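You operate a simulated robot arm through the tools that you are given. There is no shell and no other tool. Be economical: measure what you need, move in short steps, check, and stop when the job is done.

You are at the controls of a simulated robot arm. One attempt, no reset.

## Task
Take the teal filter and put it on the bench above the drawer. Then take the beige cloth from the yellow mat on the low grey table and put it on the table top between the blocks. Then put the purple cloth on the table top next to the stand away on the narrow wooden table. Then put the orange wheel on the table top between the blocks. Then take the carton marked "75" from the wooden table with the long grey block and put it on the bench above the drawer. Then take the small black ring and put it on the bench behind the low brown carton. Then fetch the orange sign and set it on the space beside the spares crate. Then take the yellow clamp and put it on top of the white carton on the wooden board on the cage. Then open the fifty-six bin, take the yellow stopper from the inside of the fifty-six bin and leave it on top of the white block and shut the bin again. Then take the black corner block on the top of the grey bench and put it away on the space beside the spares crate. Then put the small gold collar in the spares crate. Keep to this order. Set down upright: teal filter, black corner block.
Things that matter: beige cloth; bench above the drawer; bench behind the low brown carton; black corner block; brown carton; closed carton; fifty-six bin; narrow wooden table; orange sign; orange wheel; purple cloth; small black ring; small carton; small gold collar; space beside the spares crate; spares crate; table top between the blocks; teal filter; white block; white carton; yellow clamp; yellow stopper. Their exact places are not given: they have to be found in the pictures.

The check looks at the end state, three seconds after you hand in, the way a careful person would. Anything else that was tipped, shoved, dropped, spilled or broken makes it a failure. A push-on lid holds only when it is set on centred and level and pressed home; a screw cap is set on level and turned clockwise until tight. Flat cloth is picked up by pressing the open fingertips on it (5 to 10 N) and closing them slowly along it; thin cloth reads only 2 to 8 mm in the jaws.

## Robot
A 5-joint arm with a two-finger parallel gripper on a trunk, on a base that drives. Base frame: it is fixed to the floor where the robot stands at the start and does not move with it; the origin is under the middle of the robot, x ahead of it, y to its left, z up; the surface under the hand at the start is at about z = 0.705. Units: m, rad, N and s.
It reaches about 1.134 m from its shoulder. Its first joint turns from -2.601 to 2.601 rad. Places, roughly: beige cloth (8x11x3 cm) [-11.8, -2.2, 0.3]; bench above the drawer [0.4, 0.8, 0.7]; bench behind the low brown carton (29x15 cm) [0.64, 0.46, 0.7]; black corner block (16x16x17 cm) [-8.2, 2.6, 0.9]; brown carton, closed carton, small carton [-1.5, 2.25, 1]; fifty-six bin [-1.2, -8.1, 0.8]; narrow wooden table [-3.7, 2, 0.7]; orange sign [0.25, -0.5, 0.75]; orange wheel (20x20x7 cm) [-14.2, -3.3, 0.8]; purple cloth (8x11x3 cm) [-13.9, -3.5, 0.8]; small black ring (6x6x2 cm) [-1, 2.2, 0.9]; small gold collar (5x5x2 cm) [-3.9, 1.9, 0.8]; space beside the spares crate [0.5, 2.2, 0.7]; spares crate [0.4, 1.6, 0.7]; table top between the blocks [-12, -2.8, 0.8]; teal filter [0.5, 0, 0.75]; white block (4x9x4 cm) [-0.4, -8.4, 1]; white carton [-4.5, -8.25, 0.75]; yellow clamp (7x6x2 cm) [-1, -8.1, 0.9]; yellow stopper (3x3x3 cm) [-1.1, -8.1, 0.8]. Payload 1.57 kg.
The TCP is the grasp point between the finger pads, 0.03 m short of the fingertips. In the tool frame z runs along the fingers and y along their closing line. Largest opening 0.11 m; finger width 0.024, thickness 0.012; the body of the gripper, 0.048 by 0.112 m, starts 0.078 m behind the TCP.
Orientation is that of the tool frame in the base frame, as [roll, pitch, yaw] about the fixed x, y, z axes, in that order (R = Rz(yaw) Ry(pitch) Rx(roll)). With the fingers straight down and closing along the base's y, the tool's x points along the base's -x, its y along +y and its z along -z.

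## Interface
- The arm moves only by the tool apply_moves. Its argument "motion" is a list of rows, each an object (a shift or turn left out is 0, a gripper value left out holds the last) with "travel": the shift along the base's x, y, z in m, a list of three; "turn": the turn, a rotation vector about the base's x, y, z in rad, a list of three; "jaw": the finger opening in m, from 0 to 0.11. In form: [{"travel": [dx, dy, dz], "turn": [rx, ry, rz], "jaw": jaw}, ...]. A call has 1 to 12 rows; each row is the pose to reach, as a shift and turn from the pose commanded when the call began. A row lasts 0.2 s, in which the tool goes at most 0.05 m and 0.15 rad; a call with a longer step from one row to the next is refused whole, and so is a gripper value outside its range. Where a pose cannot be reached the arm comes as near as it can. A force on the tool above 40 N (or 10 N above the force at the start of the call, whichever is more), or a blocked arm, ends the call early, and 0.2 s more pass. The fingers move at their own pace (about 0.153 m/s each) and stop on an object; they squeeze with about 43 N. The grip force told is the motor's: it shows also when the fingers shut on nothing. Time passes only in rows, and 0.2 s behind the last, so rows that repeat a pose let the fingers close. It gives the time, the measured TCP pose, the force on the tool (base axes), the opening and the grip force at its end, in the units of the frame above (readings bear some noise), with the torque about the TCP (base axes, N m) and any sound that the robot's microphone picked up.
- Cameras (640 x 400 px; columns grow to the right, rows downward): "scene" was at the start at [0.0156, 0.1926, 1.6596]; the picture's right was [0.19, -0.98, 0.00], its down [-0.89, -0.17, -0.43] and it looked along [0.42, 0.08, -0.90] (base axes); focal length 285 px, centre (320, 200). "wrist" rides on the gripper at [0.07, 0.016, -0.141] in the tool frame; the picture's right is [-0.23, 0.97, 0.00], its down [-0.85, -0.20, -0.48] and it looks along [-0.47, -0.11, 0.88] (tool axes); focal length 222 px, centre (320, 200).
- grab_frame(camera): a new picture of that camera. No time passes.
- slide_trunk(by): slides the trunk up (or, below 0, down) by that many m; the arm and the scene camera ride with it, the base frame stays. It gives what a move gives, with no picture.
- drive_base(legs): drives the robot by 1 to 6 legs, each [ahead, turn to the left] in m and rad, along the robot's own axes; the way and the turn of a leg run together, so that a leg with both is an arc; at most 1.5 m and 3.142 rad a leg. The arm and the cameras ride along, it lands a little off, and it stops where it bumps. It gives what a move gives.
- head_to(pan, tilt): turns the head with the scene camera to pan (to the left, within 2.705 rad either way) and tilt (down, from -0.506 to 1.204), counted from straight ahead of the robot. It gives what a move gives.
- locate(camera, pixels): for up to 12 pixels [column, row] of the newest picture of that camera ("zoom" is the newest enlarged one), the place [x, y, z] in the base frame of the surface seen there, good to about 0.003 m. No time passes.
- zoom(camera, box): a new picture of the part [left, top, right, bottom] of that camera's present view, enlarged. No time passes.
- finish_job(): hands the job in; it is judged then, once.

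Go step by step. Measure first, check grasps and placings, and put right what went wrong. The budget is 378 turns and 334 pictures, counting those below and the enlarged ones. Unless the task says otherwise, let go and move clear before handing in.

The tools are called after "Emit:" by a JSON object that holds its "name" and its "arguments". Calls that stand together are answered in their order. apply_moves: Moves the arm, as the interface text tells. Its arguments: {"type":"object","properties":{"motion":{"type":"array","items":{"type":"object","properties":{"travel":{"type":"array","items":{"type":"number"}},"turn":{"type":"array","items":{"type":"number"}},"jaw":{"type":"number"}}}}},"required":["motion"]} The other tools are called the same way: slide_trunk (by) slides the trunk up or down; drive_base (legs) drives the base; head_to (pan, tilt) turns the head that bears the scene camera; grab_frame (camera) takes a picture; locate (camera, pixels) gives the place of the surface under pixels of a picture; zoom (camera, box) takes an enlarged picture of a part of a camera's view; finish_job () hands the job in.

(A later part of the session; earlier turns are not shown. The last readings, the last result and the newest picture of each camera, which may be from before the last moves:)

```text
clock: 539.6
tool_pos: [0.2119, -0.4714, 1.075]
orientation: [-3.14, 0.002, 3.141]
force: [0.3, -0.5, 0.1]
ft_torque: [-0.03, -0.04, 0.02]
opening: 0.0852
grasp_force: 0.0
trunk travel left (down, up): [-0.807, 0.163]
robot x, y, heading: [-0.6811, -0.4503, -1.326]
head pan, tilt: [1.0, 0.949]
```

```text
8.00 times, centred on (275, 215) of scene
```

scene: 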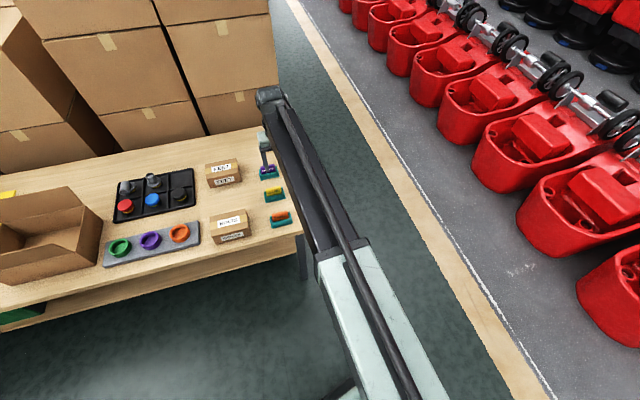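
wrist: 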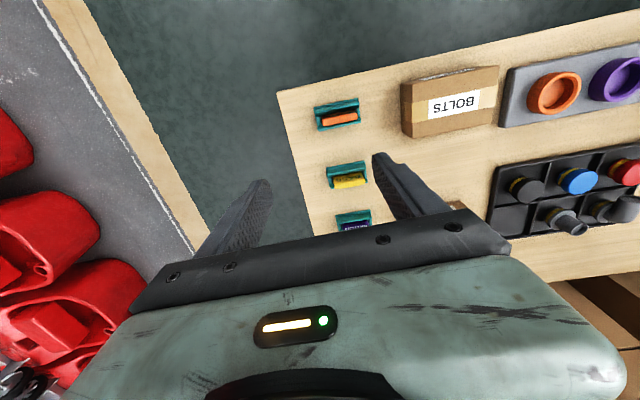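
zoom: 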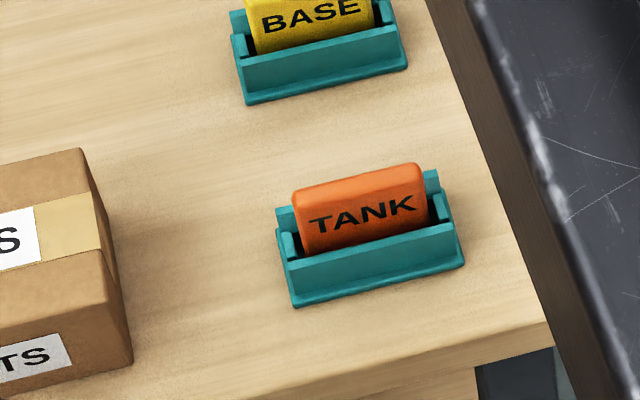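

The sign "TANK" protrudes above its holder from z≈0.733 to 0.768, aligned with y. I'll get its exact centreline from the zoom.

Emit:
{"name": "locate", "arguments": {"camera": "zoom", "pixels": [[300, 198], [360, 182], [415, 168], [305, 190], [360, 175], [360, 190], [360, 220], [320, 240], [415, 215], [360, 250], [340, 265]]}}

Emit:
{"name": "zoom", "arguments": {"camera": "wrist", "box": [300, 85, 400, 145]}}

Emit:
{"name": "locate", "arguments": {"camera": "zoom", "pixels": [[250, 200], [250, 215], [250, 230], [250, 248], [160, 240], [345, 205], [145, 235], [365, 200], [250, 130], [250, 275], [120, 240], [372, 180]]}}

```text
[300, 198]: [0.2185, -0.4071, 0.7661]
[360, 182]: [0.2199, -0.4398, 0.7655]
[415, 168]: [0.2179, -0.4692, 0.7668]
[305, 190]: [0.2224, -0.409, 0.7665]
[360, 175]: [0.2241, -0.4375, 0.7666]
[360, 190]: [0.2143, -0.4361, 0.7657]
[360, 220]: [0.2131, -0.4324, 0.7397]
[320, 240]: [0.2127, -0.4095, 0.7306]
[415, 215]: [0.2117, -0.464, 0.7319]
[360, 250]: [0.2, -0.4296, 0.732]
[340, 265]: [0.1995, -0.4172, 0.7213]
```

```text
6.40 times, centred on (350, 115) of wrist
```

zoom: 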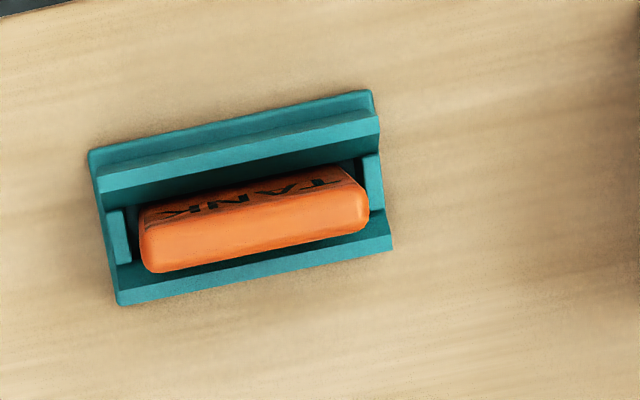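

```text
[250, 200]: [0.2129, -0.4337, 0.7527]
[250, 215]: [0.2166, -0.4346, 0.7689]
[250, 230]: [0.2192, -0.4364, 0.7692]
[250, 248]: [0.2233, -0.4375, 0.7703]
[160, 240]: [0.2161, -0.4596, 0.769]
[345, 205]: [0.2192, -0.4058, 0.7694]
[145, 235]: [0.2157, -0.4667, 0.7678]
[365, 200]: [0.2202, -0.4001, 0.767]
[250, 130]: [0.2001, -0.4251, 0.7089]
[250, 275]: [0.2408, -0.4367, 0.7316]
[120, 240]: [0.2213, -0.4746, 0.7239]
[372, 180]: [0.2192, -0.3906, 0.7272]
```

Sign centre (0.2195,-0.4355), 14 mm thick, holder rims at 0.732. Spinning -π/2 so the jaws close across x, jaw at 0.05.

Emit:
{"name": "apply_moves", "arguments": {"motion": [{"travel": [0.0076, 0.036, 0], "turn": [0, 0, -0.143], "jaw": 0.05}, {"travel": [0.0076, 0.036, 0], "turn": [0, 0, -0.286]}, {"travel": [0.0076, 0.036, 0], "turn": [0, 0, -0.429]}, {"travel": [0.0076, 0.036, 0], "turn": [0, 0, -0.572]}, {"travel": [0.0076, 0.036, 0], "turn": [0, 0, -0.715]}, {"travel": [0.0076, 0.036, 0], "turn": [0, 0, -0.858]}, {"travel": [0.0076, 0.036, 0], "turn": [0, 0, -1.001]}, {"travel": [0.0076, 0.036, 0], "turn": [0, 0, -1.144]}, {"travel": [0.0076, 0.036, 0], "turn": [0, 0, -1.287]}, {"travel": [0.0076, 0.036, 0], "turn": [0, 0, -1.43]}, {"travel": [0.0076, 0.036, 0], "turn": [0, 0, -1.571]}, {"travel": [0.0076, 0.036, 0], "turn": [0, 0, -1.571]}]}}

Emit:
{"name": "slide_trunk", "arguments": {"by": -0.24}}

Emit:
{"name": "grab_frame", "arguments": {"camera": "wrist"}}

```text
clock: 542.2
tool_pos: [0.2204, -0.4371, 1.0728]
orientation: [3.14, -0.002, 1.566]
force: [-0.1, 0.2, 0.0]
ft_torque: [0.0, 0.0, 0.0]
opening: 0.05
grasp_force: 0.1
trunk travel left (down, up): [-0.807, 0.163]
robot x, y, heading: [-0.6823, -0.4512, -1.321]
head pan, tilt: [1.0, 0.949]
```

```text
clock: 544.7
tool_pos: [0.2213, -0.4375, 0.8332]
orientation: [3.141, 0.001, 1.57]
force: [-0.1, 0.6, 1.0]
ft_torque: [-0.01, 0.01, -0.01]
opening: 0.0502
grasp_force: 0.0
trunk travel left (down, up): [-0.567, 0.403]
robot x, y, heading: [-0.6788, -0.4501, -1.322]
head pan, tilt: [1.0, 0.949]
```

```text
241 pictures are left
```

wrist: 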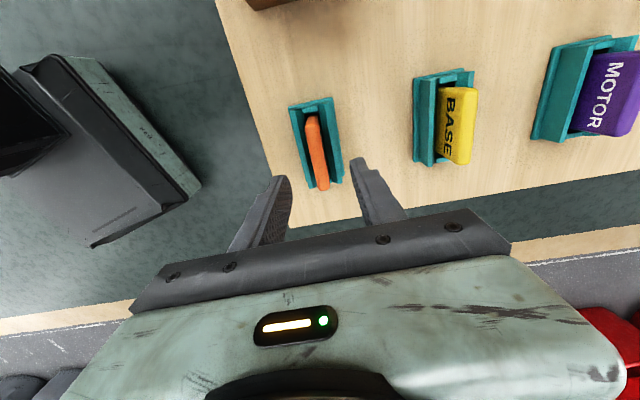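

Lined up with the plate at wrist (318,155). Lowering to z 0.768 and closing.

Emit:
{"name": "slide_trunk", "arguments": {"by": -0.064}}

Emit:
{"name": "grab_frame", "arguments": {"camera": "wrist"}}

Emit:
{"name": "apply_moves", "arguments": {"motion": [{"jaw": 0.04}, {"jaw": 0.03}, {"jaw": 0.02}, {"jaw": 0.01}, {"jaw": 0.0}, {"jaw": 0.0}]}}

```text
clock: 545.8
tool_pos: [0.2206, -0.4362, 0.7694]
orientation: [3.139, 0.001, 1.569]
force: [0.2, -0.6, -0.2]
ft_torque: [-0.05, -0.01, 0.03]
opening: 0.0499
grasp_force: 0.1
trunk travel left (down, up): [-0.503, 0.467]
robot x, y, heading: [-0.6782, -0.4532, -1.322]
head pan, tilt: [1.0, 0.949]
```

```text
240 pictures are left
```

wrist: 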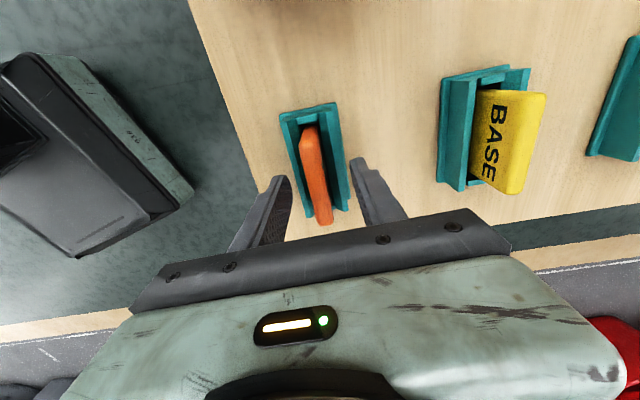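

```text
clock: 547.2
tool_pos: [0.2209, -0.4366, 0.7687]
orientation: [-3.141, 0.001, 1.57]
force: [-6.2, -0.8, -2.0]
ft_torque: [-0.02, 0.3, -0.2]
opening: 0.013
grasp_force: 29.8
trunk travel left (down, up): [-0.503, 0.467]
robot x, y, heading: [-0.6805, -0.451, -1.322]
head pan, tilt: [1.0, 0.949]
```

Gripped at 13 mm. Lifting it out of the holder.

Emit:
{"name": "slide_trunk", "arguments": {"by": 0.31}}

Emit:
{"name": "grab_frame", "arguments": {"camera": "wrist"}}

```text
clock: 550.2
tool_pos: [0.221, -0.4367, 1.0795]
orientation: [3.141, 0.0, 1.568]
force: [-0.6, 0.1, 0.2]
ft_torque: [-0.03, -0.04, -0.02]
opening: 0.013
grasp_force: 29.6
trunk travel left (down, up): [-0.813, 0.157]
robot x, y, heading: [-0.6788, -0.4532, -1.329]
head pan, tilt: [1.0, 0.949]
```

```text
239 pictures are left
```

wrist: 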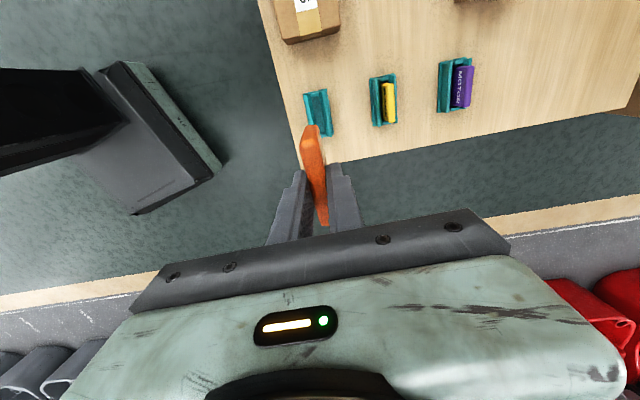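

Sign out cleanly. Reversing along the bench to look at the space beside the spares crate.

Emit:
{"name": "drive_base", "arguments": {"legs": [[0, -0.242], [-0.9, 0], [-0.9, 0]]}}

Emit:
{"name": "head_to", "arguments": {"pan": 2.1, "tilt": 0.85}}

Emit:
{"name": "grab_frame", "arguments": {"camera": "scene"}}

```text
clock: 560.0
tool_pos: [0.1843, 1.1176, 1.0788]
orientation: [3.141, -0.001, 1.324]
force: [0.3, -0.2, -0.7]
ft_torque: [-0.02, 0.01, -0.01]
opening: 0.0131
grasp_force: 30.0
trunk travel left (down, up): [-0.813, 0.157]
robot x, y, heading: [-0.6903, 1.3221, -1.565]
head pan, tilt: [1.0, 0.949]
```

```text
clock: 561.4
tool_pos: [0.184, 1.1167, 1.0798]
orientation: [3.141, 0.0, 1.323]
force: [-0.7, -0.6, -0.3]
ft_torque: [0.01, 0.0, -0.02]
opening: 0.0134
grasp_force: 29.4
trunk travel left (down, up): [-0.813, 0.157]
robot x, y, heading: [-0.6917, 1.325, -1.569]
head pan, tilt: [2.1, 0.85]
```

```text
238 pictures are left
```

scene: 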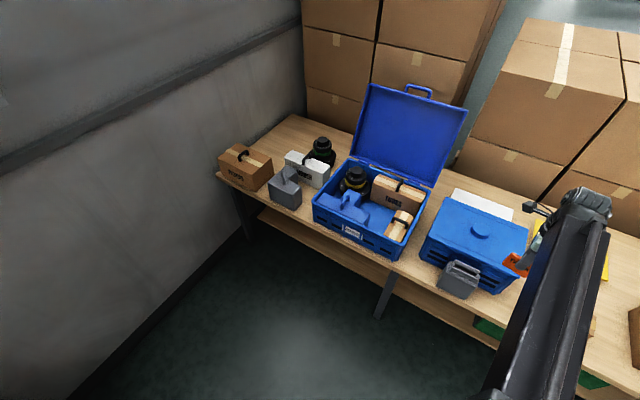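

Emit:
{"name": "zoom", "arguments": {"camera": "scene", "box": [200, 80, 480, 280]}}

Emit:
{"name": "locate", "arguments": {"camera": "scene", "pixels": [[293, 118], [310, 135], [290, 142], [270, 138], [245, 165], [285, 180], [308, 168], [320, 145], [355, 175], [340, 160], [300, 205], [335, 130]]}}

Emit:
{"name": "locate", "arguments": {"camera": "scene", "pixels": [[315, 215], [387, 258], [395, 232], [347, 180], [350, 200], [375, 185], [320, 192], [405, 250], [400, 225], [398, 190], [365, 160], [445, 195]]}}

```text
2.00 times, centred on (340, 180) of scene
```

zoom: 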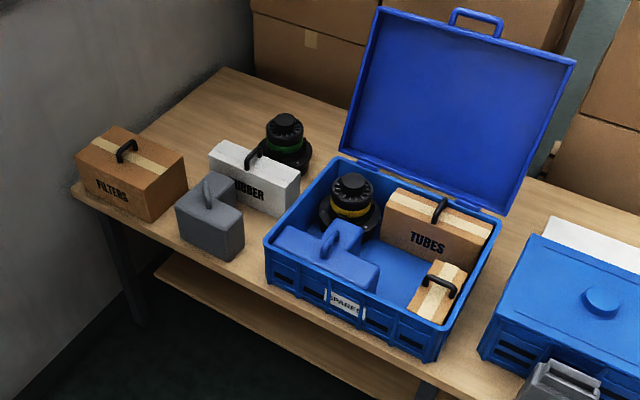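

```text
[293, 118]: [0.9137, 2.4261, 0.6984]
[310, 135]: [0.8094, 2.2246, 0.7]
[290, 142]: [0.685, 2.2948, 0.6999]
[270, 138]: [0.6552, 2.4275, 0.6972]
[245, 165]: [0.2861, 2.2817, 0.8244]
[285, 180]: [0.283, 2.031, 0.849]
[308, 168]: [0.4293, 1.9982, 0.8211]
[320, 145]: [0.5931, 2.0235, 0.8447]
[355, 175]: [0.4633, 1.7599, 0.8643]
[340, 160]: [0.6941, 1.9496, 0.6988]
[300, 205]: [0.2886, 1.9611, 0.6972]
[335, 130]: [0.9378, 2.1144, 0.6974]
```

```text
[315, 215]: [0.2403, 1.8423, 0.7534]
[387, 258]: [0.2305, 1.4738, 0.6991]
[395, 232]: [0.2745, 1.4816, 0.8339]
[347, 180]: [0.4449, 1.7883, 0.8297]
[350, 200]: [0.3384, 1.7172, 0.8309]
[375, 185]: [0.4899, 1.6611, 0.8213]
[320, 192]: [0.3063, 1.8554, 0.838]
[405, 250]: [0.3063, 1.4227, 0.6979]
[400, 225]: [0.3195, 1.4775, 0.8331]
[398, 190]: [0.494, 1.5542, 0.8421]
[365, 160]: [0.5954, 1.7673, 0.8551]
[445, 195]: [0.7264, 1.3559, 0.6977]
```

The free space lies behind the FILTERS case and beside RUBBER: about x 0.45–0.9, y 2.12–2.45. The crate's raised lid could be hit by a wide swing, so I'll retract the arm first, then reverse to (-0.2,1.95).

Emit:
{"name": "apply_moves", "arguments": {"motion": [{"travel": [-0.045, 0.011, 0]}, {"travel": [-0.09, 0.021, 0]}, {"travel": [-0.135, 0.032, 0]}, {"travel": [-0.18, 0.043, 0]}, {"travel": [-0.225, 0.053, 0]}, {"travel": [-0.27, 0.064, 0]}, {"travel": [-0.27, 0.064, 0]}]}}

Emit:
{"name": "drive_base", "arguments": {"legs": [[0, -0.667], [-0.79, 0]]}}

Emit:
{"name": "grab_frame", "arguments": {"camera": "wrist"}}

```text
clock: 563.0
tool_pos: [-0.0896, 1.1835, 1.0794]
orientation: [3.139, 0.001, 1.322]
force: [0.8, -0.2, 0.3]
ft_torque: [-0.03, -0.02, 0.0]
opening: 0.013
grasp_force: 29.5
trunk travel left (down, up): [-0.813, 0.157]
robot x, y, heading: [-0.6908, 1.324, -1.566]
head pan, tilt: [2.1, 0.85]
```

```text
clock: 568.9
tool_pos: [0.1648, 1.4623, 1.0809]
orientation: [3.14, 0.0, 0.677]
force: [-0.3, 0.3, 0.3]
ft_torque: [0.01, -0.01, -0.02]
opening: 0.0132
grasp_force: 29.7
trunk travel left (down, up): [-0.813, 0.157]
robot x, y, heading: [-0.2326, 1.9376, -2.205]
head pan, tilt: [2.1, 0.85]
```

```text
236 pictures are left
```

wrist: 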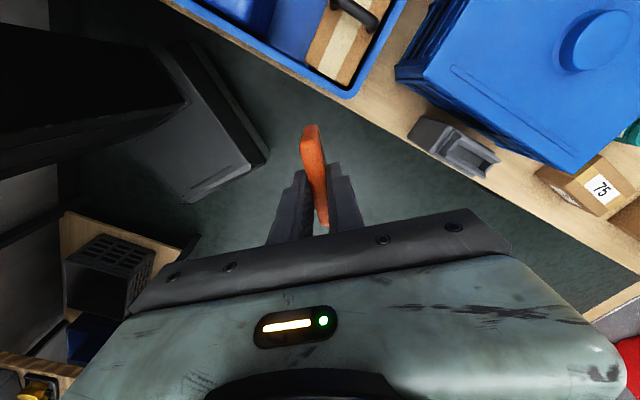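

Emit:
{"name": "drive_base", "arguments": {"legs": [[0, 1.236]]}}

Emit:
{"name": "grab_frame", "arguments": {"camera": "wrist"}}

Emit:
{"name": "head_to", "arguments": {"pan": 1.3, "tilt": 0.95}}

Emit:
{"name": "grab_frame", "arguments": {"camera": "scene"}}

```text
clock: 572.4
tool_pos: [0.3487, 2.1587, 1.0805]
orientation: [3.138, -0.001, 1.916]
force: [0.3, -0.9, -0.6]
ft_torque: [0.04, 0.02, -0.04]
opening: 0.0131
grasp_force: 30.1
trunk travel left (down, up): [-0.813, 0.157]
robot x, y, heading: [-0.2037, 1.9551, -0.971]
head pan, tilt: [2.1, 0.85]
```

```text
235 pictures are left
```

wrist: 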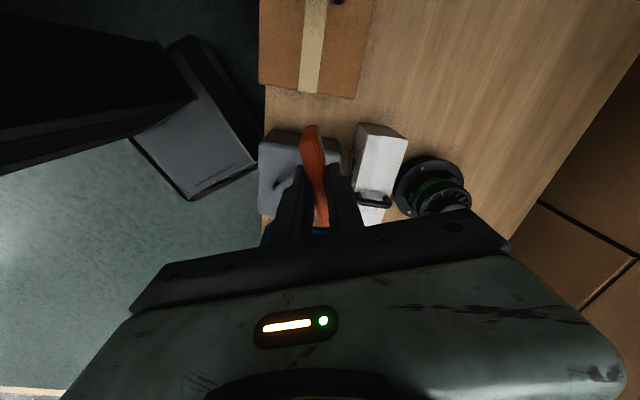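

```text
clock: 573.5
tool_pos: [0.3505, 2.1575, 1.0798]
orientation: [3.14, -0.001, 1.915]
force: [0.3, 0.0, -0.6]
ft_torque: [0.04, -0.02, -0.01]
opening: 0.0128
grasp_force: 30.0
trunk travel left (down, up): [-0.813, 0.157]
robot x, y, heading: [-0.2042, 1.9557, -0.972]
head pan, tilt: [1.3, 0.949]
```

```text
234 pictures are left
```

scene: 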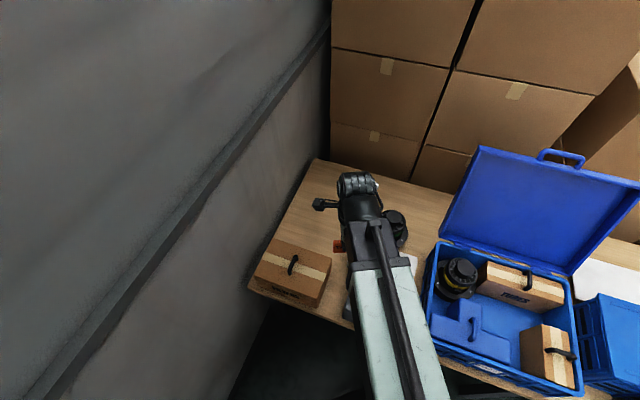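

Measuring the neighbours around the free space from the wrist view.

Emit:
{"name": "locate", "arguments": {"camera": "wrist", "pixels": [[358, 96], [365, 20], [360, 125], [405, 140], [388, 195], [425, 165], [430, 200], [400, 90], [460, 120], [450, 60], [335, 140], [540, 150]]}}

```text
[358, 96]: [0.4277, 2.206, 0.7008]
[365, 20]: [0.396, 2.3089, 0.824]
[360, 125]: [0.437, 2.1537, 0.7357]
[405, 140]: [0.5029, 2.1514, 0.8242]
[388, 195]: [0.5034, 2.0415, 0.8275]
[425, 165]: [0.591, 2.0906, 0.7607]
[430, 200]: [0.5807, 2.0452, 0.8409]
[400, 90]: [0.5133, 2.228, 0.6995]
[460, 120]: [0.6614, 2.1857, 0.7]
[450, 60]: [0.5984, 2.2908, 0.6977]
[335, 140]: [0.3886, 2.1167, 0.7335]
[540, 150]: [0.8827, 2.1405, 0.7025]
```

Setting the sign at (0.49,2.25), plate along y, leaving room for the corner block at about (0.63,2.28).

Emit:
{"name": "apply_moves", "arguments": {"motion": [{"travel": [0.035, 0.023, 0], "turn": [0, 0, -0.115]}, {"travel": [0.07, 0.046, 0], "turn": [0, 0, -0.23]}, {"travel": [0.105, 0.069, 0], "turn": [0, 0, -0.345]}, {"travel": [0.14, 0.0925, 0], "turn": [0, 0, -0.345]}, {"travel": [0.14, 0.0925, 0], "turn": [0, 0, -0.345]}]}}

Emit:
{"name": "slide_trunk", "arguments": {"by": -0.295}}

Emit:
{"name": "grab_frame", "arguments": {"camera": "wrist"}}

Emit:
{"name": "grab_frame", "arguments": {"camera": "scene"}}

```text
clock: 574.7
tool_pos: [0.4914, 2.25, 1.0804]
orientation: [-3.141, 0.001, 1.571]
force: [0.4, -0.3, -1.0]
ft_torque: [0.01, 0.03, 0.01]
opening: 0.0132
grasp_force: 29.7
trunk travel left (down, up): [-0.813, 0.157]
robot x, y, heading: [-0.2074, 1.957, -0.98]
head pan, tilt: [1.3, 0.949]
```

```text
clock: 577.7
tool_pos: [0.4916, 2.2506, 0.7845]
orientation: [-3.141, 0.001, 1.571]
force: [-0.2, 0.2, -1.1]
ft_torque: [-0.01, 0.02, 0.01]
opening: 0.0132
grasp_force: 29.7
trunk travel left (down, up): [-0.518, 0.452]
robot x, y, heading: [-0.2051, 1.9606, -0.978]
head pan, tilt: [1.3, 0.949]
```

```text
233 pictures are left
```

wrist: 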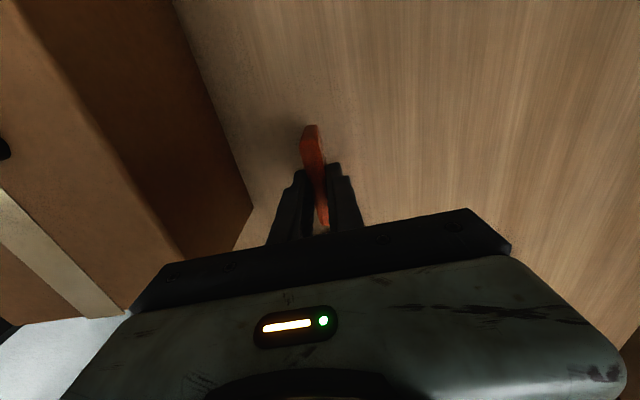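

```text
232 pictures are left
```

scene: 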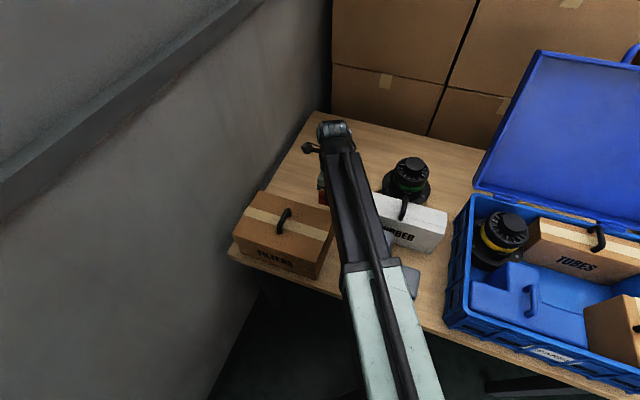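

Emit:
{"name": "slide_trunk", "arguments": {"by": -0.018}}

Emit:
{"name": "slide_trunk", "arguments": {"by": -0.005}}

```text
clock: 578.3
tool_pos: [0.4907, 2.2506, 0.7659]
orientation: [3.14, 0.0, 1.57]
force: [0.1, 0.6, -0.9]
ft_torque: [0.02, 0.02, 0.01]
opening: 0.0133
grasp_force: 30.0
trunk travel left (down, up): [-0.5, 0.47]
robot x, y, heading: [-0.2068, 1.9581, -0.973]
head pan, tilt: [1.3, 0.949]
```

```text
clock: 578.9
tool_pos: [0.491, 2.2505, 0.7628]
orientation: [3.137, 0.001, 1.572]
force: [5.0, 1.1, 22.0]
ft_torque: [0.12, -0.23, -0.01]
opening: 0.0133
grasp_force: 29.5
trunk travel left (down, up): [-0.495, 0.475]
robot x, y, heading: [-0.2035, 1.959, -0.972]
head pan, tilt: [1.3, 0.949]
```

Contact (22 N). I'll ease up 1 mm and open slowly so the plate stays standing.

Emit:
{"name": "apply_moves", "arguments": {"motion": [{"travel": [0, 0, 0], "jaw": 0.013}, {"jaw": 0.018}, {"jaw": 0.022}, {"jaw": 0.03}, {"jaw": 0.04}]}}

Emit:
{"name": "slide_trunk", "arguments": {"by": 0.31}}

Emit:
{"name": "grab_frame", "arguments": {"camera": "wrist"}}

```text
clock: 580.0
tool_pos: [0.4908, 2.2498, 0.7616]
orientation: [-3.142, -0.001, 1.57]
force: [-0.9, -0.1, -0.9]
ft_torque: [-0.01, 0.0, -0.02]
opening: 0.0399
grasp_force: 0.0
trunk travel left (down, up): [-0.495, 0.475]
robot x, y, heading: [-0.2025, 1.9544, -0.975]
head pan, tilt: [1.3, 0.949]
```

```text
clock: 583.1
tool_pos: [0.4892, 2.2508, 1.0711]
orientation: [3.141, 0.001, 1.57]
force: [-0.7, -0.5, 0.1]
ft_torque: [0.0, 0.04, -0.02]
opening: 0.04
grasp_force: 0.1
trunk travel left (down, up): [-0.805, 0.165]
robot x, y, heading: [-0.2057, 1.9563, -0.978]
head pan, tilt: [1.3, 0.949]
```

```text
231 pictures are left
```

wrist: 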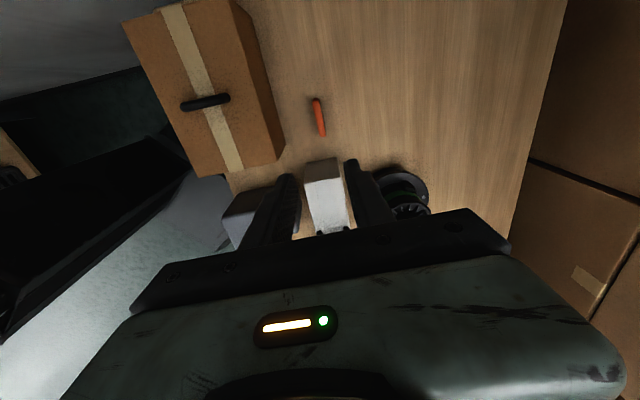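

The sign stands upright at wrist (318,118). Next is the yellow clamp near (-1,-8.1); I'll retract, back out of the corner the same way, and look across the hall for a route.

Emit:
{"name": "apply_moves", "arguments": {"motion": [{"travel": [-0.045, -0.019, 0]}, {"travel": [-0.09, -0.038, 0]}, {"travel": [-0.125, -0.053, 0]}, {"travel": [-0.125, -0.053, 0]}]}}

Emit:
{"name": "drive_base", "arguments": {"legs": [[0, -1.23], [0.8, 0], [0, 0.63], [0.9, 0]]}}

Emit:
{"name": "head_to", "arguments": {"pan": -0.6, "tilt": 0.3}}

Emit:
{"name": "grab_frame", "arguments": {"camera": "scene"}}

Emit:
{"name": "head_to", "arguments": {"pan": 0.3, "tilt": 0.3}}

Emit:
{"name": "grab_frame", "arguments": {"camera": "scene"}}

```text
clock: 584.1
tool_pos: [0.3632, 2.1977, 1.071]
orientation: [3.139, 0.001, 1.57]
force: [0.0, 0.2, 0.7]
ft_torque: [0.0, 0.02, 0.02]
opening: 0.0403
grasp_force: 0.0
trunk travel left (down, up): [-0.805, 0.165]
robot x, y, heading: [-0.2037, 1.9567, -0.975]
head pan, tilt: [1.3, 0.949]
```

```text
clock: 597.5
tool_pos: [-0.0389, 0.3161, 1.0711]
orientation: [-3.14, 0.002, 1.01]
force: [0.0, 0.0, 0.4]
ft_torque: [-0.01, 0.0, 0.01]
opening: 0.04
grasp_force: 0.0
trunk travel left (down, up): [-0.805, 0.165]
robot x, y, heading: [-0.6538, 0.4132, -1.528]
head pan, tilt: [1.3, 0.949]
```

```text
clock: 599.4
tool_pos: [-0.038, 0.3156, 1.0716]
orientation: [3.14, 0.001, 1.009]
force: [0.2, 0.5, 0.5]
ft_torque: [0.03, 0.01, -0.03]
opening: 0.0399
grasp_force: 0.0
trunk travel left (down, up): [-0.805, 0.165]
robot x, y, heading: [-0.6536, 0.4167, -1.536]
head pan, tilt: [-0.6, 0.3]
```

```text
230 pictures are left
```

scene: 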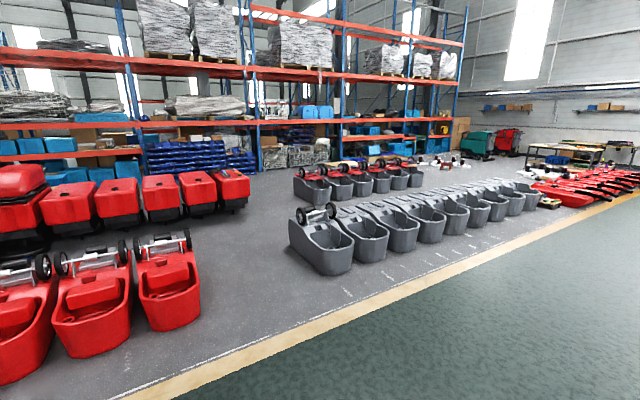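

```text
clock: 600.5
tool_pos: [-0.0399, 0.316, 1.0722]
orientation: [3.141, -0.001, 1.012]
force: [-0.3, -0.1, 0.0]
ft_torque: [0.0, 0.01, 0.01]
opening: 0.04
grasp_force: 0.1
trunk travel left (down, up): [-0.805, 0.165]
robot x, y, heading: [-0.6508, 0.4108, -1.532]
head pan, tilt: [0.3, 0.3]
```

```text
229 pictures are left
```

scene: 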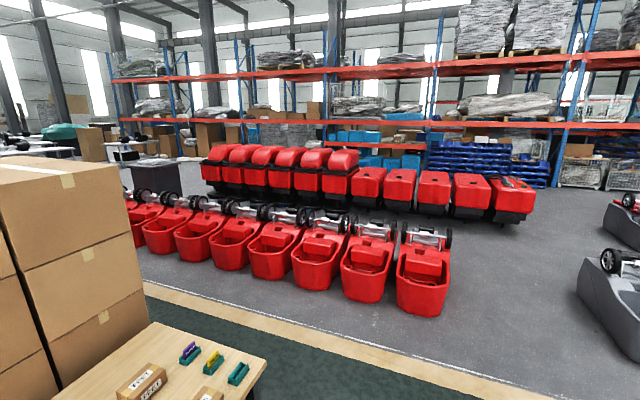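

A corridor leads between the red and grey carts toward the rack. Measuring its edges and the rack contents.

Emit:
{"name": "zoom", "arguments": {"camera": "scene", "box": [400, 90, 640, 240]}}

Emit:
{"name": "locate", "arguments": {"camera": "scene", "pixels": [[445, 312], [527, 225], [530, 200], [582, 310], [607, 225], [585, 180], [490, 160], [450, 245], [420, 312], [560, 260], [400, 140], [620, 175]]}}

```text
2.67 times, centred on (520, 165) of scene
```

zoom: 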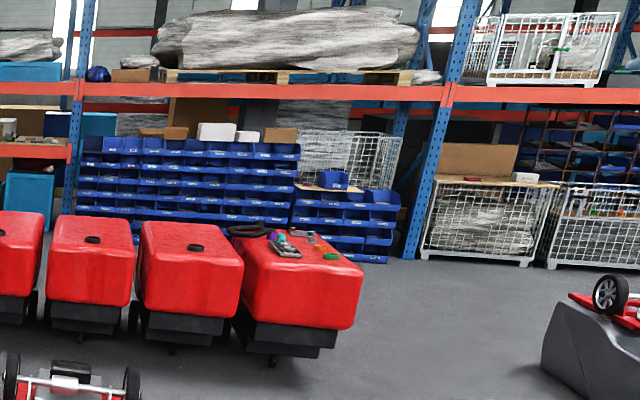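

```text
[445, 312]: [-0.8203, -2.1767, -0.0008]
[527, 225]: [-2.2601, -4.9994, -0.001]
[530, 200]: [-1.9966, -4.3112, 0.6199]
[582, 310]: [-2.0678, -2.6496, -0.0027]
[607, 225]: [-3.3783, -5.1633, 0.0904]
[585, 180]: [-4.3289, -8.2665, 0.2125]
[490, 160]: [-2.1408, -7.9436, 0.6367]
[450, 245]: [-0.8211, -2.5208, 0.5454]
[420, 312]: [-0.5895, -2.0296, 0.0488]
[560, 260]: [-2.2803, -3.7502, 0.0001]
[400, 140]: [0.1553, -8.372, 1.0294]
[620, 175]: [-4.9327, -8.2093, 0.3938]
```

Emit:
{"name": "head_to", "arguments": {"pan": -0.05, "tilt": 0.45}}

Emit:
{"name": "grab_frame", "arguments": {"camera": "scene"}}

Emit:
{"name": "locate", "arguments": {"camera": "scene", "pixels": [[320, 150], [320, 180], [320, 220], [320, 260], [320, 300], [250, 200], [380, 200], [420, 250], [450, 200], [230, 250]]}}

```text
clock: 601.4
tool_pos: [-0.0378, 0.3164, 1.0715]
orientation: [3.14, 0.0, 1.01]
force: [0.5, 0.4, 0.0]
ft_torque: [0.01, 0.01, -0.02]
opening: 0.0397
grasp_force: 0.1
trunk travel left (down, up): [-0.805, 0.165]
robot x, y, heading: [-0.6499, 0.4162, -1.529]
head pan, tilt: [-0.051, 0.45]
```

```text
227 pictures are left
```

scene: 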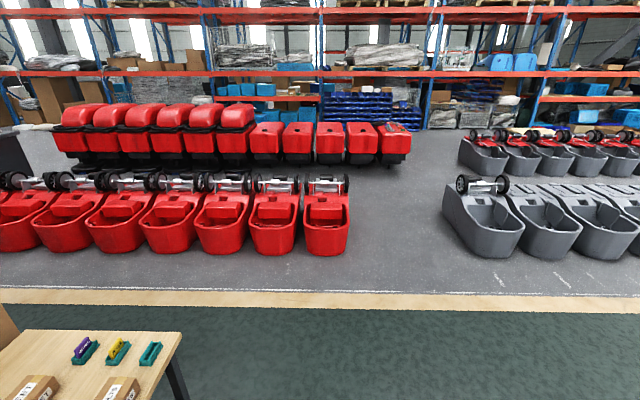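

```text
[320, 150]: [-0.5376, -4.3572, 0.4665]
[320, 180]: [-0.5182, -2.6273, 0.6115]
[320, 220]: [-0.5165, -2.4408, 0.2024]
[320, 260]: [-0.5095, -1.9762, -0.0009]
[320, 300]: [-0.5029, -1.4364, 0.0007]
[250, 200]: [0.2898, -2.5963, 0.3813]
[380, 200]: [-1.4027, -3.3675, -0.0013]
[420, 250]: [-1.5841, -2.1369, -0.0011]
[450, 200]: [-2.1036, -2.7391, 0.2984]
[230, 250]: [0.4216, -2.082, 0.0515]
```

Emit:
{"name": "locate", "arguments": {"camera": "scene", "pixels": [[408, 150], [405, 166], [350, 230], [445, 195], [462, 165], [463, 150], [430, 140], [400, 120], [448, 238], [500, 258]]}}

Emit:
{"name": "zoom", "arguments": {"camera": "scene", "box": [310, 50, 550, 200]}}

```text
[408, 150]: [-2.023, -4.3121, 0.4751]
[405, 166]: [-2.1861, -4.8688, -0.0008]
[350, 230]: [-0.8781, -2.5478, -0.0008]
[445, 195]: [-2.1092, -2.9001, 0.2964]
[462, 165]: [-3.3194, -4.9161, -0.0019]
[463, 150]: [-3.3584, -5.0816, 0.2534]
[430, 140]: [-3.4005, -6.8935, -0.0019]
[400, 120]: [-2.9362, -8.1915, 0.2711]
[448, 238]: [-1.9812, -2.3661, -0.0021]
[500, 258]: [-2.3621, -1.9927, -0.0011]
```

```text
2.67 times, centred on (430, 125) of scene
```

zoom: 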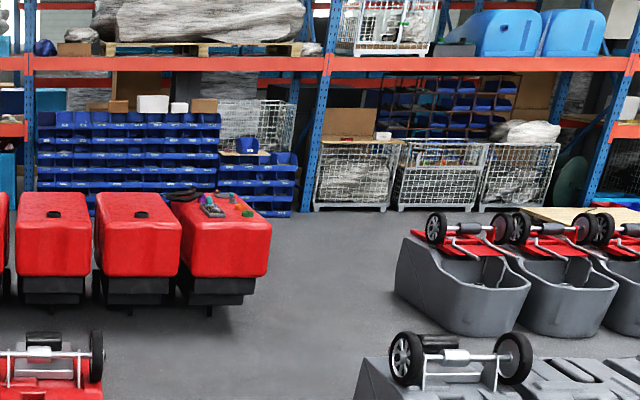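

Route: down x≈-1.44 to y -3, diagonal to (-2.6,-3.7), then straight toward the rack at x≈-2.65. First part.

Emit:
{"name": "drive_base", "arguments": {"legs": [[0, -0.551], [0.81, 0], [0.81, 0], [0, 0.509], [1.0, 0], [1.0, 0]]}}

Emit:
{"name": "head_to", "arguments": {"pan": -0.3, "tilt": 0.5}}

Emit:
{"name": "grab_frame", "arguments": {"camera": "scene"}}

```text
clock: 622.2
tool_pos: [-0.8009, -3.1406, 1.0715]
orientation: [-3.141, 0.0, 0.977]
force: [-0.4, 0.4, 0.1]
ft_torque: [-0.03, -0.04, -0.02]
opening: 0.0399
grasp_force: 0.2
trunk travel left (down, up): [-0.805, 0.165]
robot x, y, heading: [-1.4102, -3.0191, -1.57]
head pan, tilt: [-0.051, 0.45]
```

```text
clock: 623.0
tool_pos: [-0.8014, -3.1391, 1.0727]
orientation: [3.141, 0.0, 0.977]
force: [-0.9, -0.4, -0.2]
ft_torque: [0.02, 0.04, 0.0]
opening: 0.0399
grasp_force: 0.0
trunk travel left (down, up): [-0.805, 0.165]
robot x, y, heading: [-1.4141, -3.0209, -1.567]
head pan, tilt: [-0.3, 0.499]
```

```text
225 pictures are left
```

scene: 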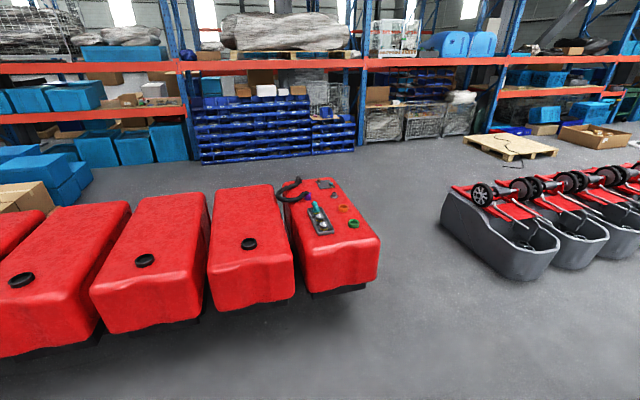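

Emit:
{"name": "drive_base", "arguments": {"legs": [[0, -1.03], [1.36, 0], [0, 1.06], [1.2, 0], [1.2, 0]]}}

Emit:
{"name": "head_to", "arguments": {"pan": 0.55, "tilt": 0.45}}

Emit:
{"name": "grab_frame", "arguments": {"camera": "scene"}}

```text
clock: 646.5
tool_pos: [-1.9582, -6.2521, 1.0708]
orientation: [-3.14, 0.0, 0.976]
force: [-0.1, 0.8, 0.7]
ft_torque: [0.02, 0.0, 0.01]
opening: 0.04
grasp_force: 0.1
trunk travel left (down, up): [-0.805, 0.165]
robot x, y, heading: [-2.5701, -6.1364, -1.564]
head pan, tilt: [-0.3, 0.499]
```

```text
clock: 647.7
tool_pos: [-1.958, -6.2515, 1.0721]
orientation: [3.139, 0.001, 0.977]
force: [-0.4, -0.1, 0.8]
ft_torque: [-0.03, 0.0, 0.03]
opening: 0.0401
grasp_force: 0.0
trunk travel left (down, up): [-0.805, 0.165]
robot x, y, heading: [-2.5697, -6.1303, -1.565]
head pan, tilt: [0.55, 0.45]
```

```text
224 pictures are left
```

scene: 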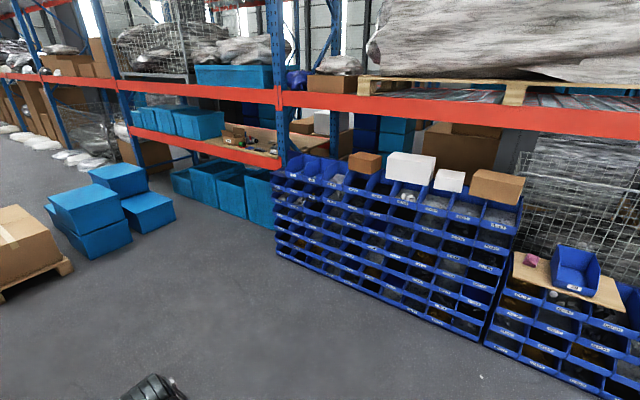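

The bin wall is ahead-left, with a rack beam above it. I need the beam's height; zoom and measure.

Emit:
{"name": "zoom", "arguments": {"camera": "scene", "box": [220, 90, 540, 290]}}

Emit:
{"name": "locate", "arguments": {"camera": "scene", "pixels": [[340, 105], [340, 92], [400, 120], [230, 152], [240, 140], [300, 165], [410, 165], [448, 180], [365, 162], [320, 175], [295, 200], [490, 215]]}}

```text
2.00 times, centred on (380, 190) of scene
```

zoom: 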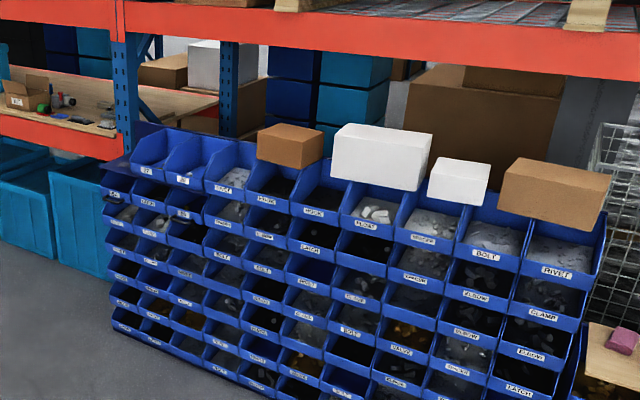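

```text
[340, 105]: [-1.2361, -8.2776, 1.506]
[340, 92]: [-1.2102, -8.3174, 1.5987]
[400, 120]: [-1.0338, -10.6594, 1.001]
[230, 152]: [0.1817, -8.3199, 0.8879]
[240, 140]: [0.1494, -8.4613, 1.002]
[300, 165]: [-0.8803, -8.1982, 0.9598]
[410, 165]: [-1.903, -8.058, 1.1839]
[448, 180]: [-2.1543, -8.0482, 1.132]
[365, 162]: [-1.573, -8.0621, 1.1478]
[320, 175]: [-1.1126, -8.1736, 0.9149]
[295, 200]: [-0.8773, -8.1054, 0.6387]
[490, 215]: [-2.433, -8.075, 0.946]
```

Beam bottom is at z≈1.5, above the boom. I'll drive closer, to about (-1.4,-6.85), to see the bins.

Emit:
{"name": "drive_base", "arguments": {"legs": [[0, 1.02], [1.3, 0], [0, -1.02]]}}

Emit:
{"name": "head_to", "arguments": {"pan": 0.2, "tilt": 0.6}}

Emit:
{"name": "grab_frame", "arguments": {"camera": "scene"}}

Emit:
{"name": "zoom", "arguments": {"camera": "scene", "box": [200, 80, 440, 280]}}

```text
clock: 659.4
tool_pos: [-0.8565, -6.9242, 1.0711]
orientation: [3.14, 0.001, 0.96]
force: [-0.2, -0.2, -0.3]
ft_torque: [0.05, 0.04, 0.0]
opening: 0.0399
grasp_force: 0.1
trunk travel left (down, up): [-0.805, 0.165]
robot x, y, heading: [-1.476, -6.7961, -1.577]
head pan, tilt: [0.55, 0.45]
```

```text
clock: 660.2
tool_pos: [-0.8578, -6.9239, 1.0715]
orientation: [-3.141, -0.001, 0.959]
force: [-0.5, 0.0, -0.2]
ft_torque: [0.02, 0.02, 0.01]
opening: 0.04
grasp_force: 0.1
trunk travel left (down, up): [-0.805, 0.165]
robot x, y, heading: [-1.4767, -6.7927, -1.576]
head pan, tilt: [0.201, 0.6]
```

```text
222 pictures are left
```

scene: 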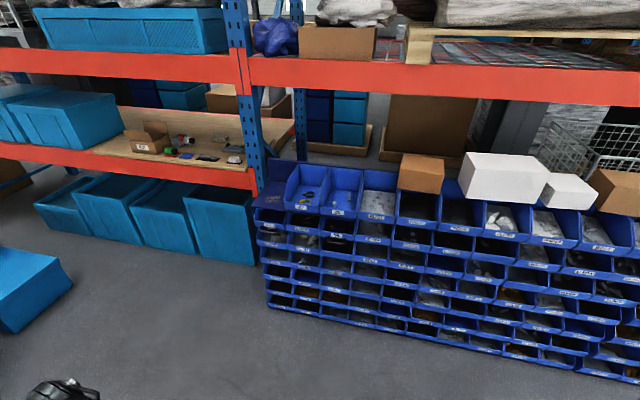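

```text
2.00 times, centred on (320, 180) of scene
```

zoom: 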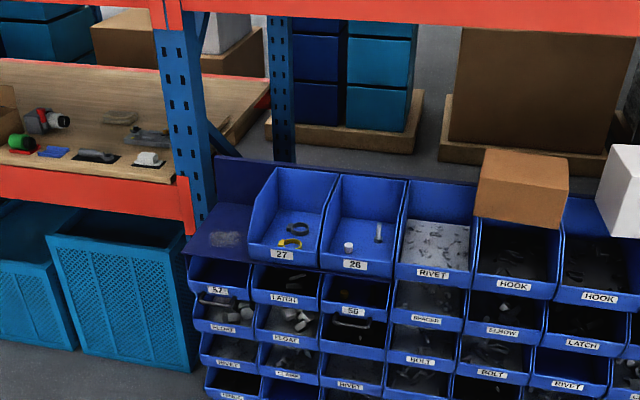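

Bin 27 (top row) holds the yellow clamp at zoom (290,243); drawer "56" with a metal handle is in the second row; the white block sits on the left shelf. Zooming in.

Emit:
{"name": "zoom", "arguments": {"camera": "scene", "box": [270, 150, 390, 270]}}

Emit:
{"name": "locate", "arguments": {"camera": "scene", "pixels": [[345, 201], [344, 205], [350, 196], [340, 204], [327, 163], [363, 168], [325, 210], [360, 215], [274, 159], [350, 240], [376, 235], [376, 243]]}}

```text
3.33 times, centred on (330, 210) of scene
```

zoom: 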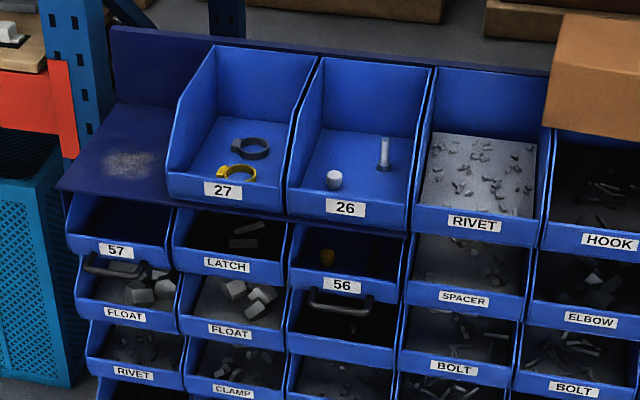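

```text
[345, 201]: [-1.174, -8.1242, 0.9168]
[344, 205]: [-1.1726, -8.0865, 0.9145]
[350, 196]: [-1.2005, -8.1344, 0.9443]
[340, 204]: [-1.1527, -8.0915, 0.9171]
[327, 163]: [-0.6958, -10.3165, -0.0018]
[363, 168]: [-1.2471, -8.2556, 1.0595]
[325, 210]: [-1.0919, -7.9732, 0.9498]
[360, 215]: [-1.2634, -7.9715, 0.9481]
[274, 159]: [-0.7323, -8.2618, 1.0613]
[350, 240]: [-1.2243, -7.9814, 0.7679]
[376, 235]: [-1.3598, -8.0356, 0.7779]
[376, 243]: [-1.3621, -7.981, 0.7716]
```

Emit:
{"name": "locate", "arguments": {"camera": "zoom", "pixels": [[222, 172], [237, 178], [252, 176], [237, 166], [250, 148], [200, 100], [215, 160], [280, 170], [300, 120], [225, 195], [170, 185], [288, 205]]}}

Emit:
{"name": "locate", "arguments": {"camera": "zoom", "pixels": [[327, 257], [327, 250], [343, 285], [310, 300], [340, 308], [372, 303], [290, 280], [400, 290], [345, 262], [340, 200], [290, 240], [400, 250]]}}

```text
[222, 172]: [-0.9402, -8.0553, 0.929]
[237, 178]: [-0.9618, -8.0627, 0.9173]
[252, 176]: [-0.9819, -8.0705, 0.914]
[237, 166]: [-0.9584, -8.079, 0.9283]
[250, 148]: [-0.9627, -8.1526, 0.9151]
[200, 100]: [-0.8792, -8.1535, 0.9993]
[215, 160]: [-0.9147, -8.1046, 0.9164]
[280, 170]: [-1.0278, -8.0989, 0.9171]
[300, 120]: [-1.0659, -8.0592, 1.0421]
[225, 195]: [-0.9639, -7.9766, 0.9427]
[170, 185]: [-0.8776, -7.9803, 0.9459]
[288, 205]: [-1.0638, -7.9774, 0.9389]
```

```text
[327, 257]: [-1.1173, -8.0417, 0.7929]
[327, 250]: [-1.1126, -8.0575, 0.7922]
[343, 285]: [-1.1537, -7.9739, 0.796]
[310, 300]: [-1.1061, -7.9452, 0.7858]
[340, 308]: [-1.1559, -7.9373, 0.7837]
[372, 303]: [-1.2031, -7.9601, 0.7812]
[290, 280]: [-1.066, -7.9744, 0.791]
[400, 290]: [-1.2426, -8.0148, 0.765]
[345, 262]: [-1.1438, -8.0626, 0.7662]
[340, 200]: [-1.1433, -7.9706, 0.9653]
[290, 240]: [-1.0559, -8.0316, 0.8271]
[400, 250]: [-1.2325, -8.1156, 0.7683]
```

Bin 27: x -0.88…-1.065, floor z 0.916, lip 0.95; clamp around (-0.962,-8.07). Driving to (-0.96,-7.22) with the arm pointing at it.

Emit:
{"name": "drive_base", "arguments": {"legs": [[0, 0.886], [0.669, 0], [0, -2.248]]}}

Emit:
{"name": "grab_frame", "arguments": {"camera": "wrist"}}

```text
clock: 671.6
tool_pos: [-0.9819, -7.8458, 1.0714]
orientation: [3.139, 0.0, -0.442]
force: [0.2, 0.4, 0.1]
ft_torque: [0.0, 0.01, -0.02]
opening: 0.0399
grasp_force: 0.0
trunk travel left (down, up): [-0.805, 0.165]
robot x, y, heading: [-0.9658, -7.1968, -2.974]
head pan, tilt: [0.201, 0.6]
```

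```text
219 pictures are left
```

wrist: 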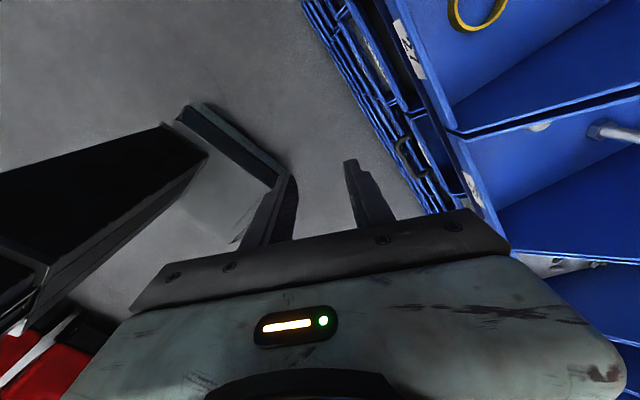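

Raising 0.1 to clear the bin walls, then extending over the clamp with the jaw closing along x.

Emit:
{"name": "slide_trunk", "arguments": {"by": 0.1}}

Emit:
{"name": "apply_moves", "arguments": {"motion": [{"travel": [0.003, -0.03, 0], "turn": [0, 0, -0.14], "jaw": 0.09}, {"travel": [0.005, -0.06, 0], "turn": [0, 0, -0.28]}, {"travel": [0.008, -0.09, 0], "turn": [0, 0, -0.42]}, {"travel": [0.01, -0.12, 0], "turn": [0, 0, -0.56]}, {"travel": [0.013, -0.15, 0], "turn": [0, 0, -0.7]}, {"travel": [0.015, -0.18, 0], "turn": [0, 0, -0.84]}, {"travel": [0.018, -0.205, 0], "turn": [0, 0, -0.98]}, {"travel": [0.02, -0.222, 0], "turn": [0, 0, -1.129]}, {"travel": [0.02, -0.222, 0], "turn": [0, 0, -1.129]}]}}

Emit:
{"name": "grab_frame", "arguments": {"camera": "wrist"}}

```text
clock: 673.0
tool_pos: [-0.9813, -7.8465, 1.1706]
orientation: [3.138, 0.0, -0.443]
force: [0.1, 0.8, -0.3]
ft_torque: [0.02, 0.04, 0.05]
opening: 0.0402
grasp_force: 0.0
trunk travel left (down, up): [-0.905, 0.065]
robot x, y, heading: [-0.9606, -7.1945, -2.972]
head pan, tilt: [0.201, 0.6]
```

```text
clock: 675.0
tool_pos: [-0.9765, -8.0521, 1.1697]
orientation: [-3.135, -0.001, -1.4]
force: [-0.1, 0.7, -1.0]
ft_torque: [-0.03, -0.01, -0.01]
opening: 0.0902
grasp_force: 0.0
out of reach, approached as far as the arm can: row 7, 8, 9
trunk travel left (down, up): [-0.905, 0.065]
robot x, y, heading: [-0.9651, -7.1959, -2.974]
head pan, tilt: [0.201, 0.6]
```

```text
218 pictures are left
```

wrist: 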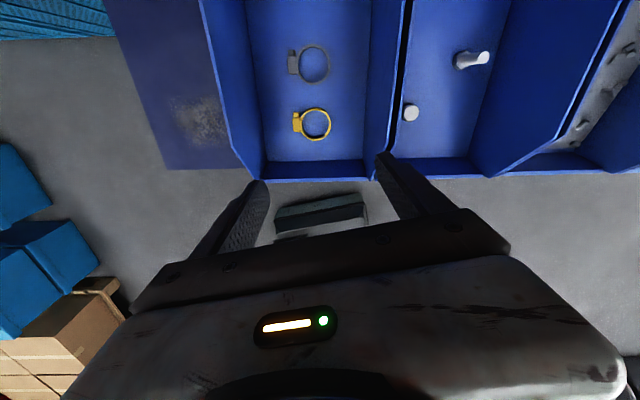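

The spin stopped at yaw -1.4 (likely a spin limit), which is fine here. The clamp is at wrist (313,123); measuring it.

Emit:
{"name": "zoom", "arguments": {"camera": "wrist", "box": [260, 80, 380, 155]}}

Emit:
{"name": "locate", "arguments": {"camera": "wrist", "pixels": [[296, 122], [302, 115], [302, 130], [315, 109], [316, 138], [330, 122], [315, 123], [262, 155], [364, 155], [380, 60], [258, 60]]}}

```text
5.33 times, centred on (320, 118) of wrist
```

zoom: 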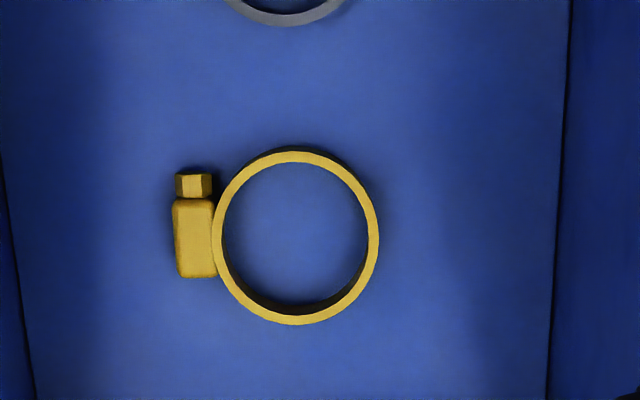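

```text
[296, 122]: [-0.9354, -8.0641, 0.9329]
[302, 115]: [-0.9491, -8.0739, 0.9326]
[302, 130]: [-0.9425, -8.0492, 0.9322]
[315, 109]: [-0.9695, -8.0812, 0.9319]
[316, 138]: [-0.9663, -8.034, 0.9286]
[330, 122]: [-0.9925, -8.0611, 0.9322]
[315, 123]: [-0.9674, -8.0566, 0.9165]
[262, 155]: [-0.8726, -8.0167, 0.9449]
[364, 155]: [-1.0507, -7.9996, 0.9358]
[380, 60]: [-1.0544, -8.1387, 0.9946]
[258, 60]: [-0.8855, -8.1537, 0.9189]
```

Ring body centre (-0.968,-8.058), top z 0.932. I'll close along y across the ring: spin +1.4 and check where it lands.

Emit:
{"name": "apply_moves", "arguments": {"motion": [{"turn": [0, 0, 0.14]}, {"turn": [0, 0, 0.28]}, {"turn": [0, 0, 0.42]}, {"turn": [0, 0, 0.56]}, {"turn": [0, 0, 0.7]}, {"turn": [0, 0, 0.84]}, {"turn": [0, 0, 0.98]}, {"turn": [0, 0, 1.12]}, {"turn": [0, 0, 1.26]}, {"turn": [0, 0, 1.4]}, {"turn": [0, 0, 1.4]}]}}

Emit:
{"name": "grab_frame", "arguments": {"camera": "wrist"}}

```text
clock: 677.4
tool_pos: [-0.9762, -8.0505, 1.171]
orientation: [-3.138, 0.0, 0.003]
force: [0.1, -0.4, -0.2]
ft_torque: [-0.01, 0.01, -0.01]
opening: 0.0898
grasp_force: 0.1
trunk travel left (down, up): [-0.905, 0.065]
robot x, y, heading: [-0.9621, -7.1976, -2.973]
head pan, tilt: [0.201, 0.6]
```

```text
216 pictures are left
```

wrist: 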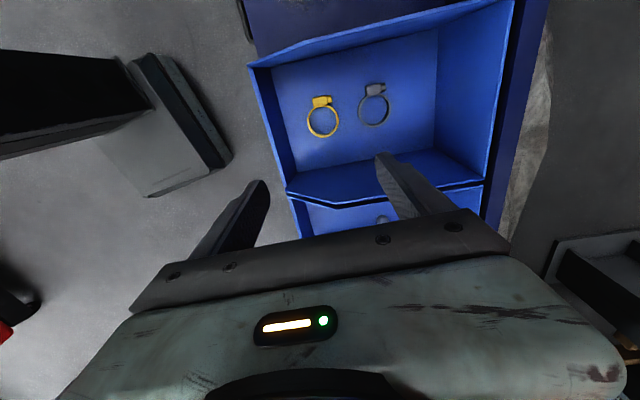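

The grey clamp lies 2.5 cm beyond; with jaw at 0.07 the far finger fits between. Lowering in steps.

Emit:
{"name": "apply_moves", "arguments": {"motion": [{"travel": [0.008, -0.007, 0], "jaw": 0.07}, {"travel": [0.008, -0.007, 0]}]}}

Emit:
{"name": "slide_trunk", "arguments": {"by": -0.16}}

Emit:
{"name": "grab_frame", "arguments": {"camera": "wrist"}}

```text
clock: 678.0
tool_pos: [-0.9686, -8.0581, 1.1714]
orientation: [-3.137, 0.0, 0.002]
force: [-0.5, -0.4, -0.5]
ft_torque: [0.03, -0.02, 0.0]
opening: 0.07
grasp_force: 0.0
trunk travel left (down, up): [-0.905, 0.065]
robot x, y, heading: [-0.9649, -7.1981, -2.972]
head pan, tilt: [0.201, 0.6]
```

```text
clock: 679.8
tool_pos: [-0.969, -8.0585, 1.0114]
orientation: [-3.137, -0.001, 0.001]
force: [0.3, 0.6, -0.3]
ft_torque: [0.0, 0.01, 0.02]
opening: 0.0701
grasp_force: 0.0
trunk travel left (down, up): [-0.745, 0.225]
robot x, y, heading: [-0.9618, -7.194, -2.966]
head pan, tilt: [0.201, 0.6]
```

```text
215 pictures are left
```

wrist: 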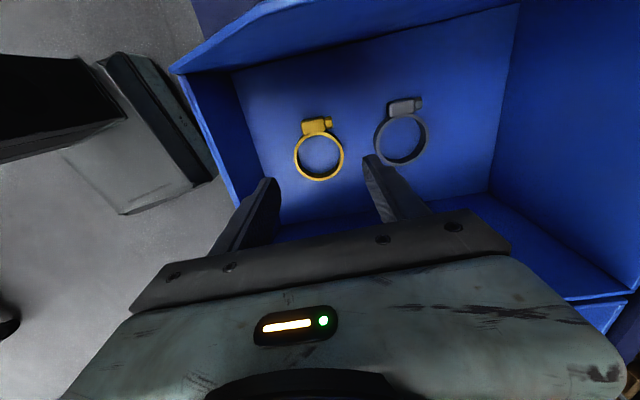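

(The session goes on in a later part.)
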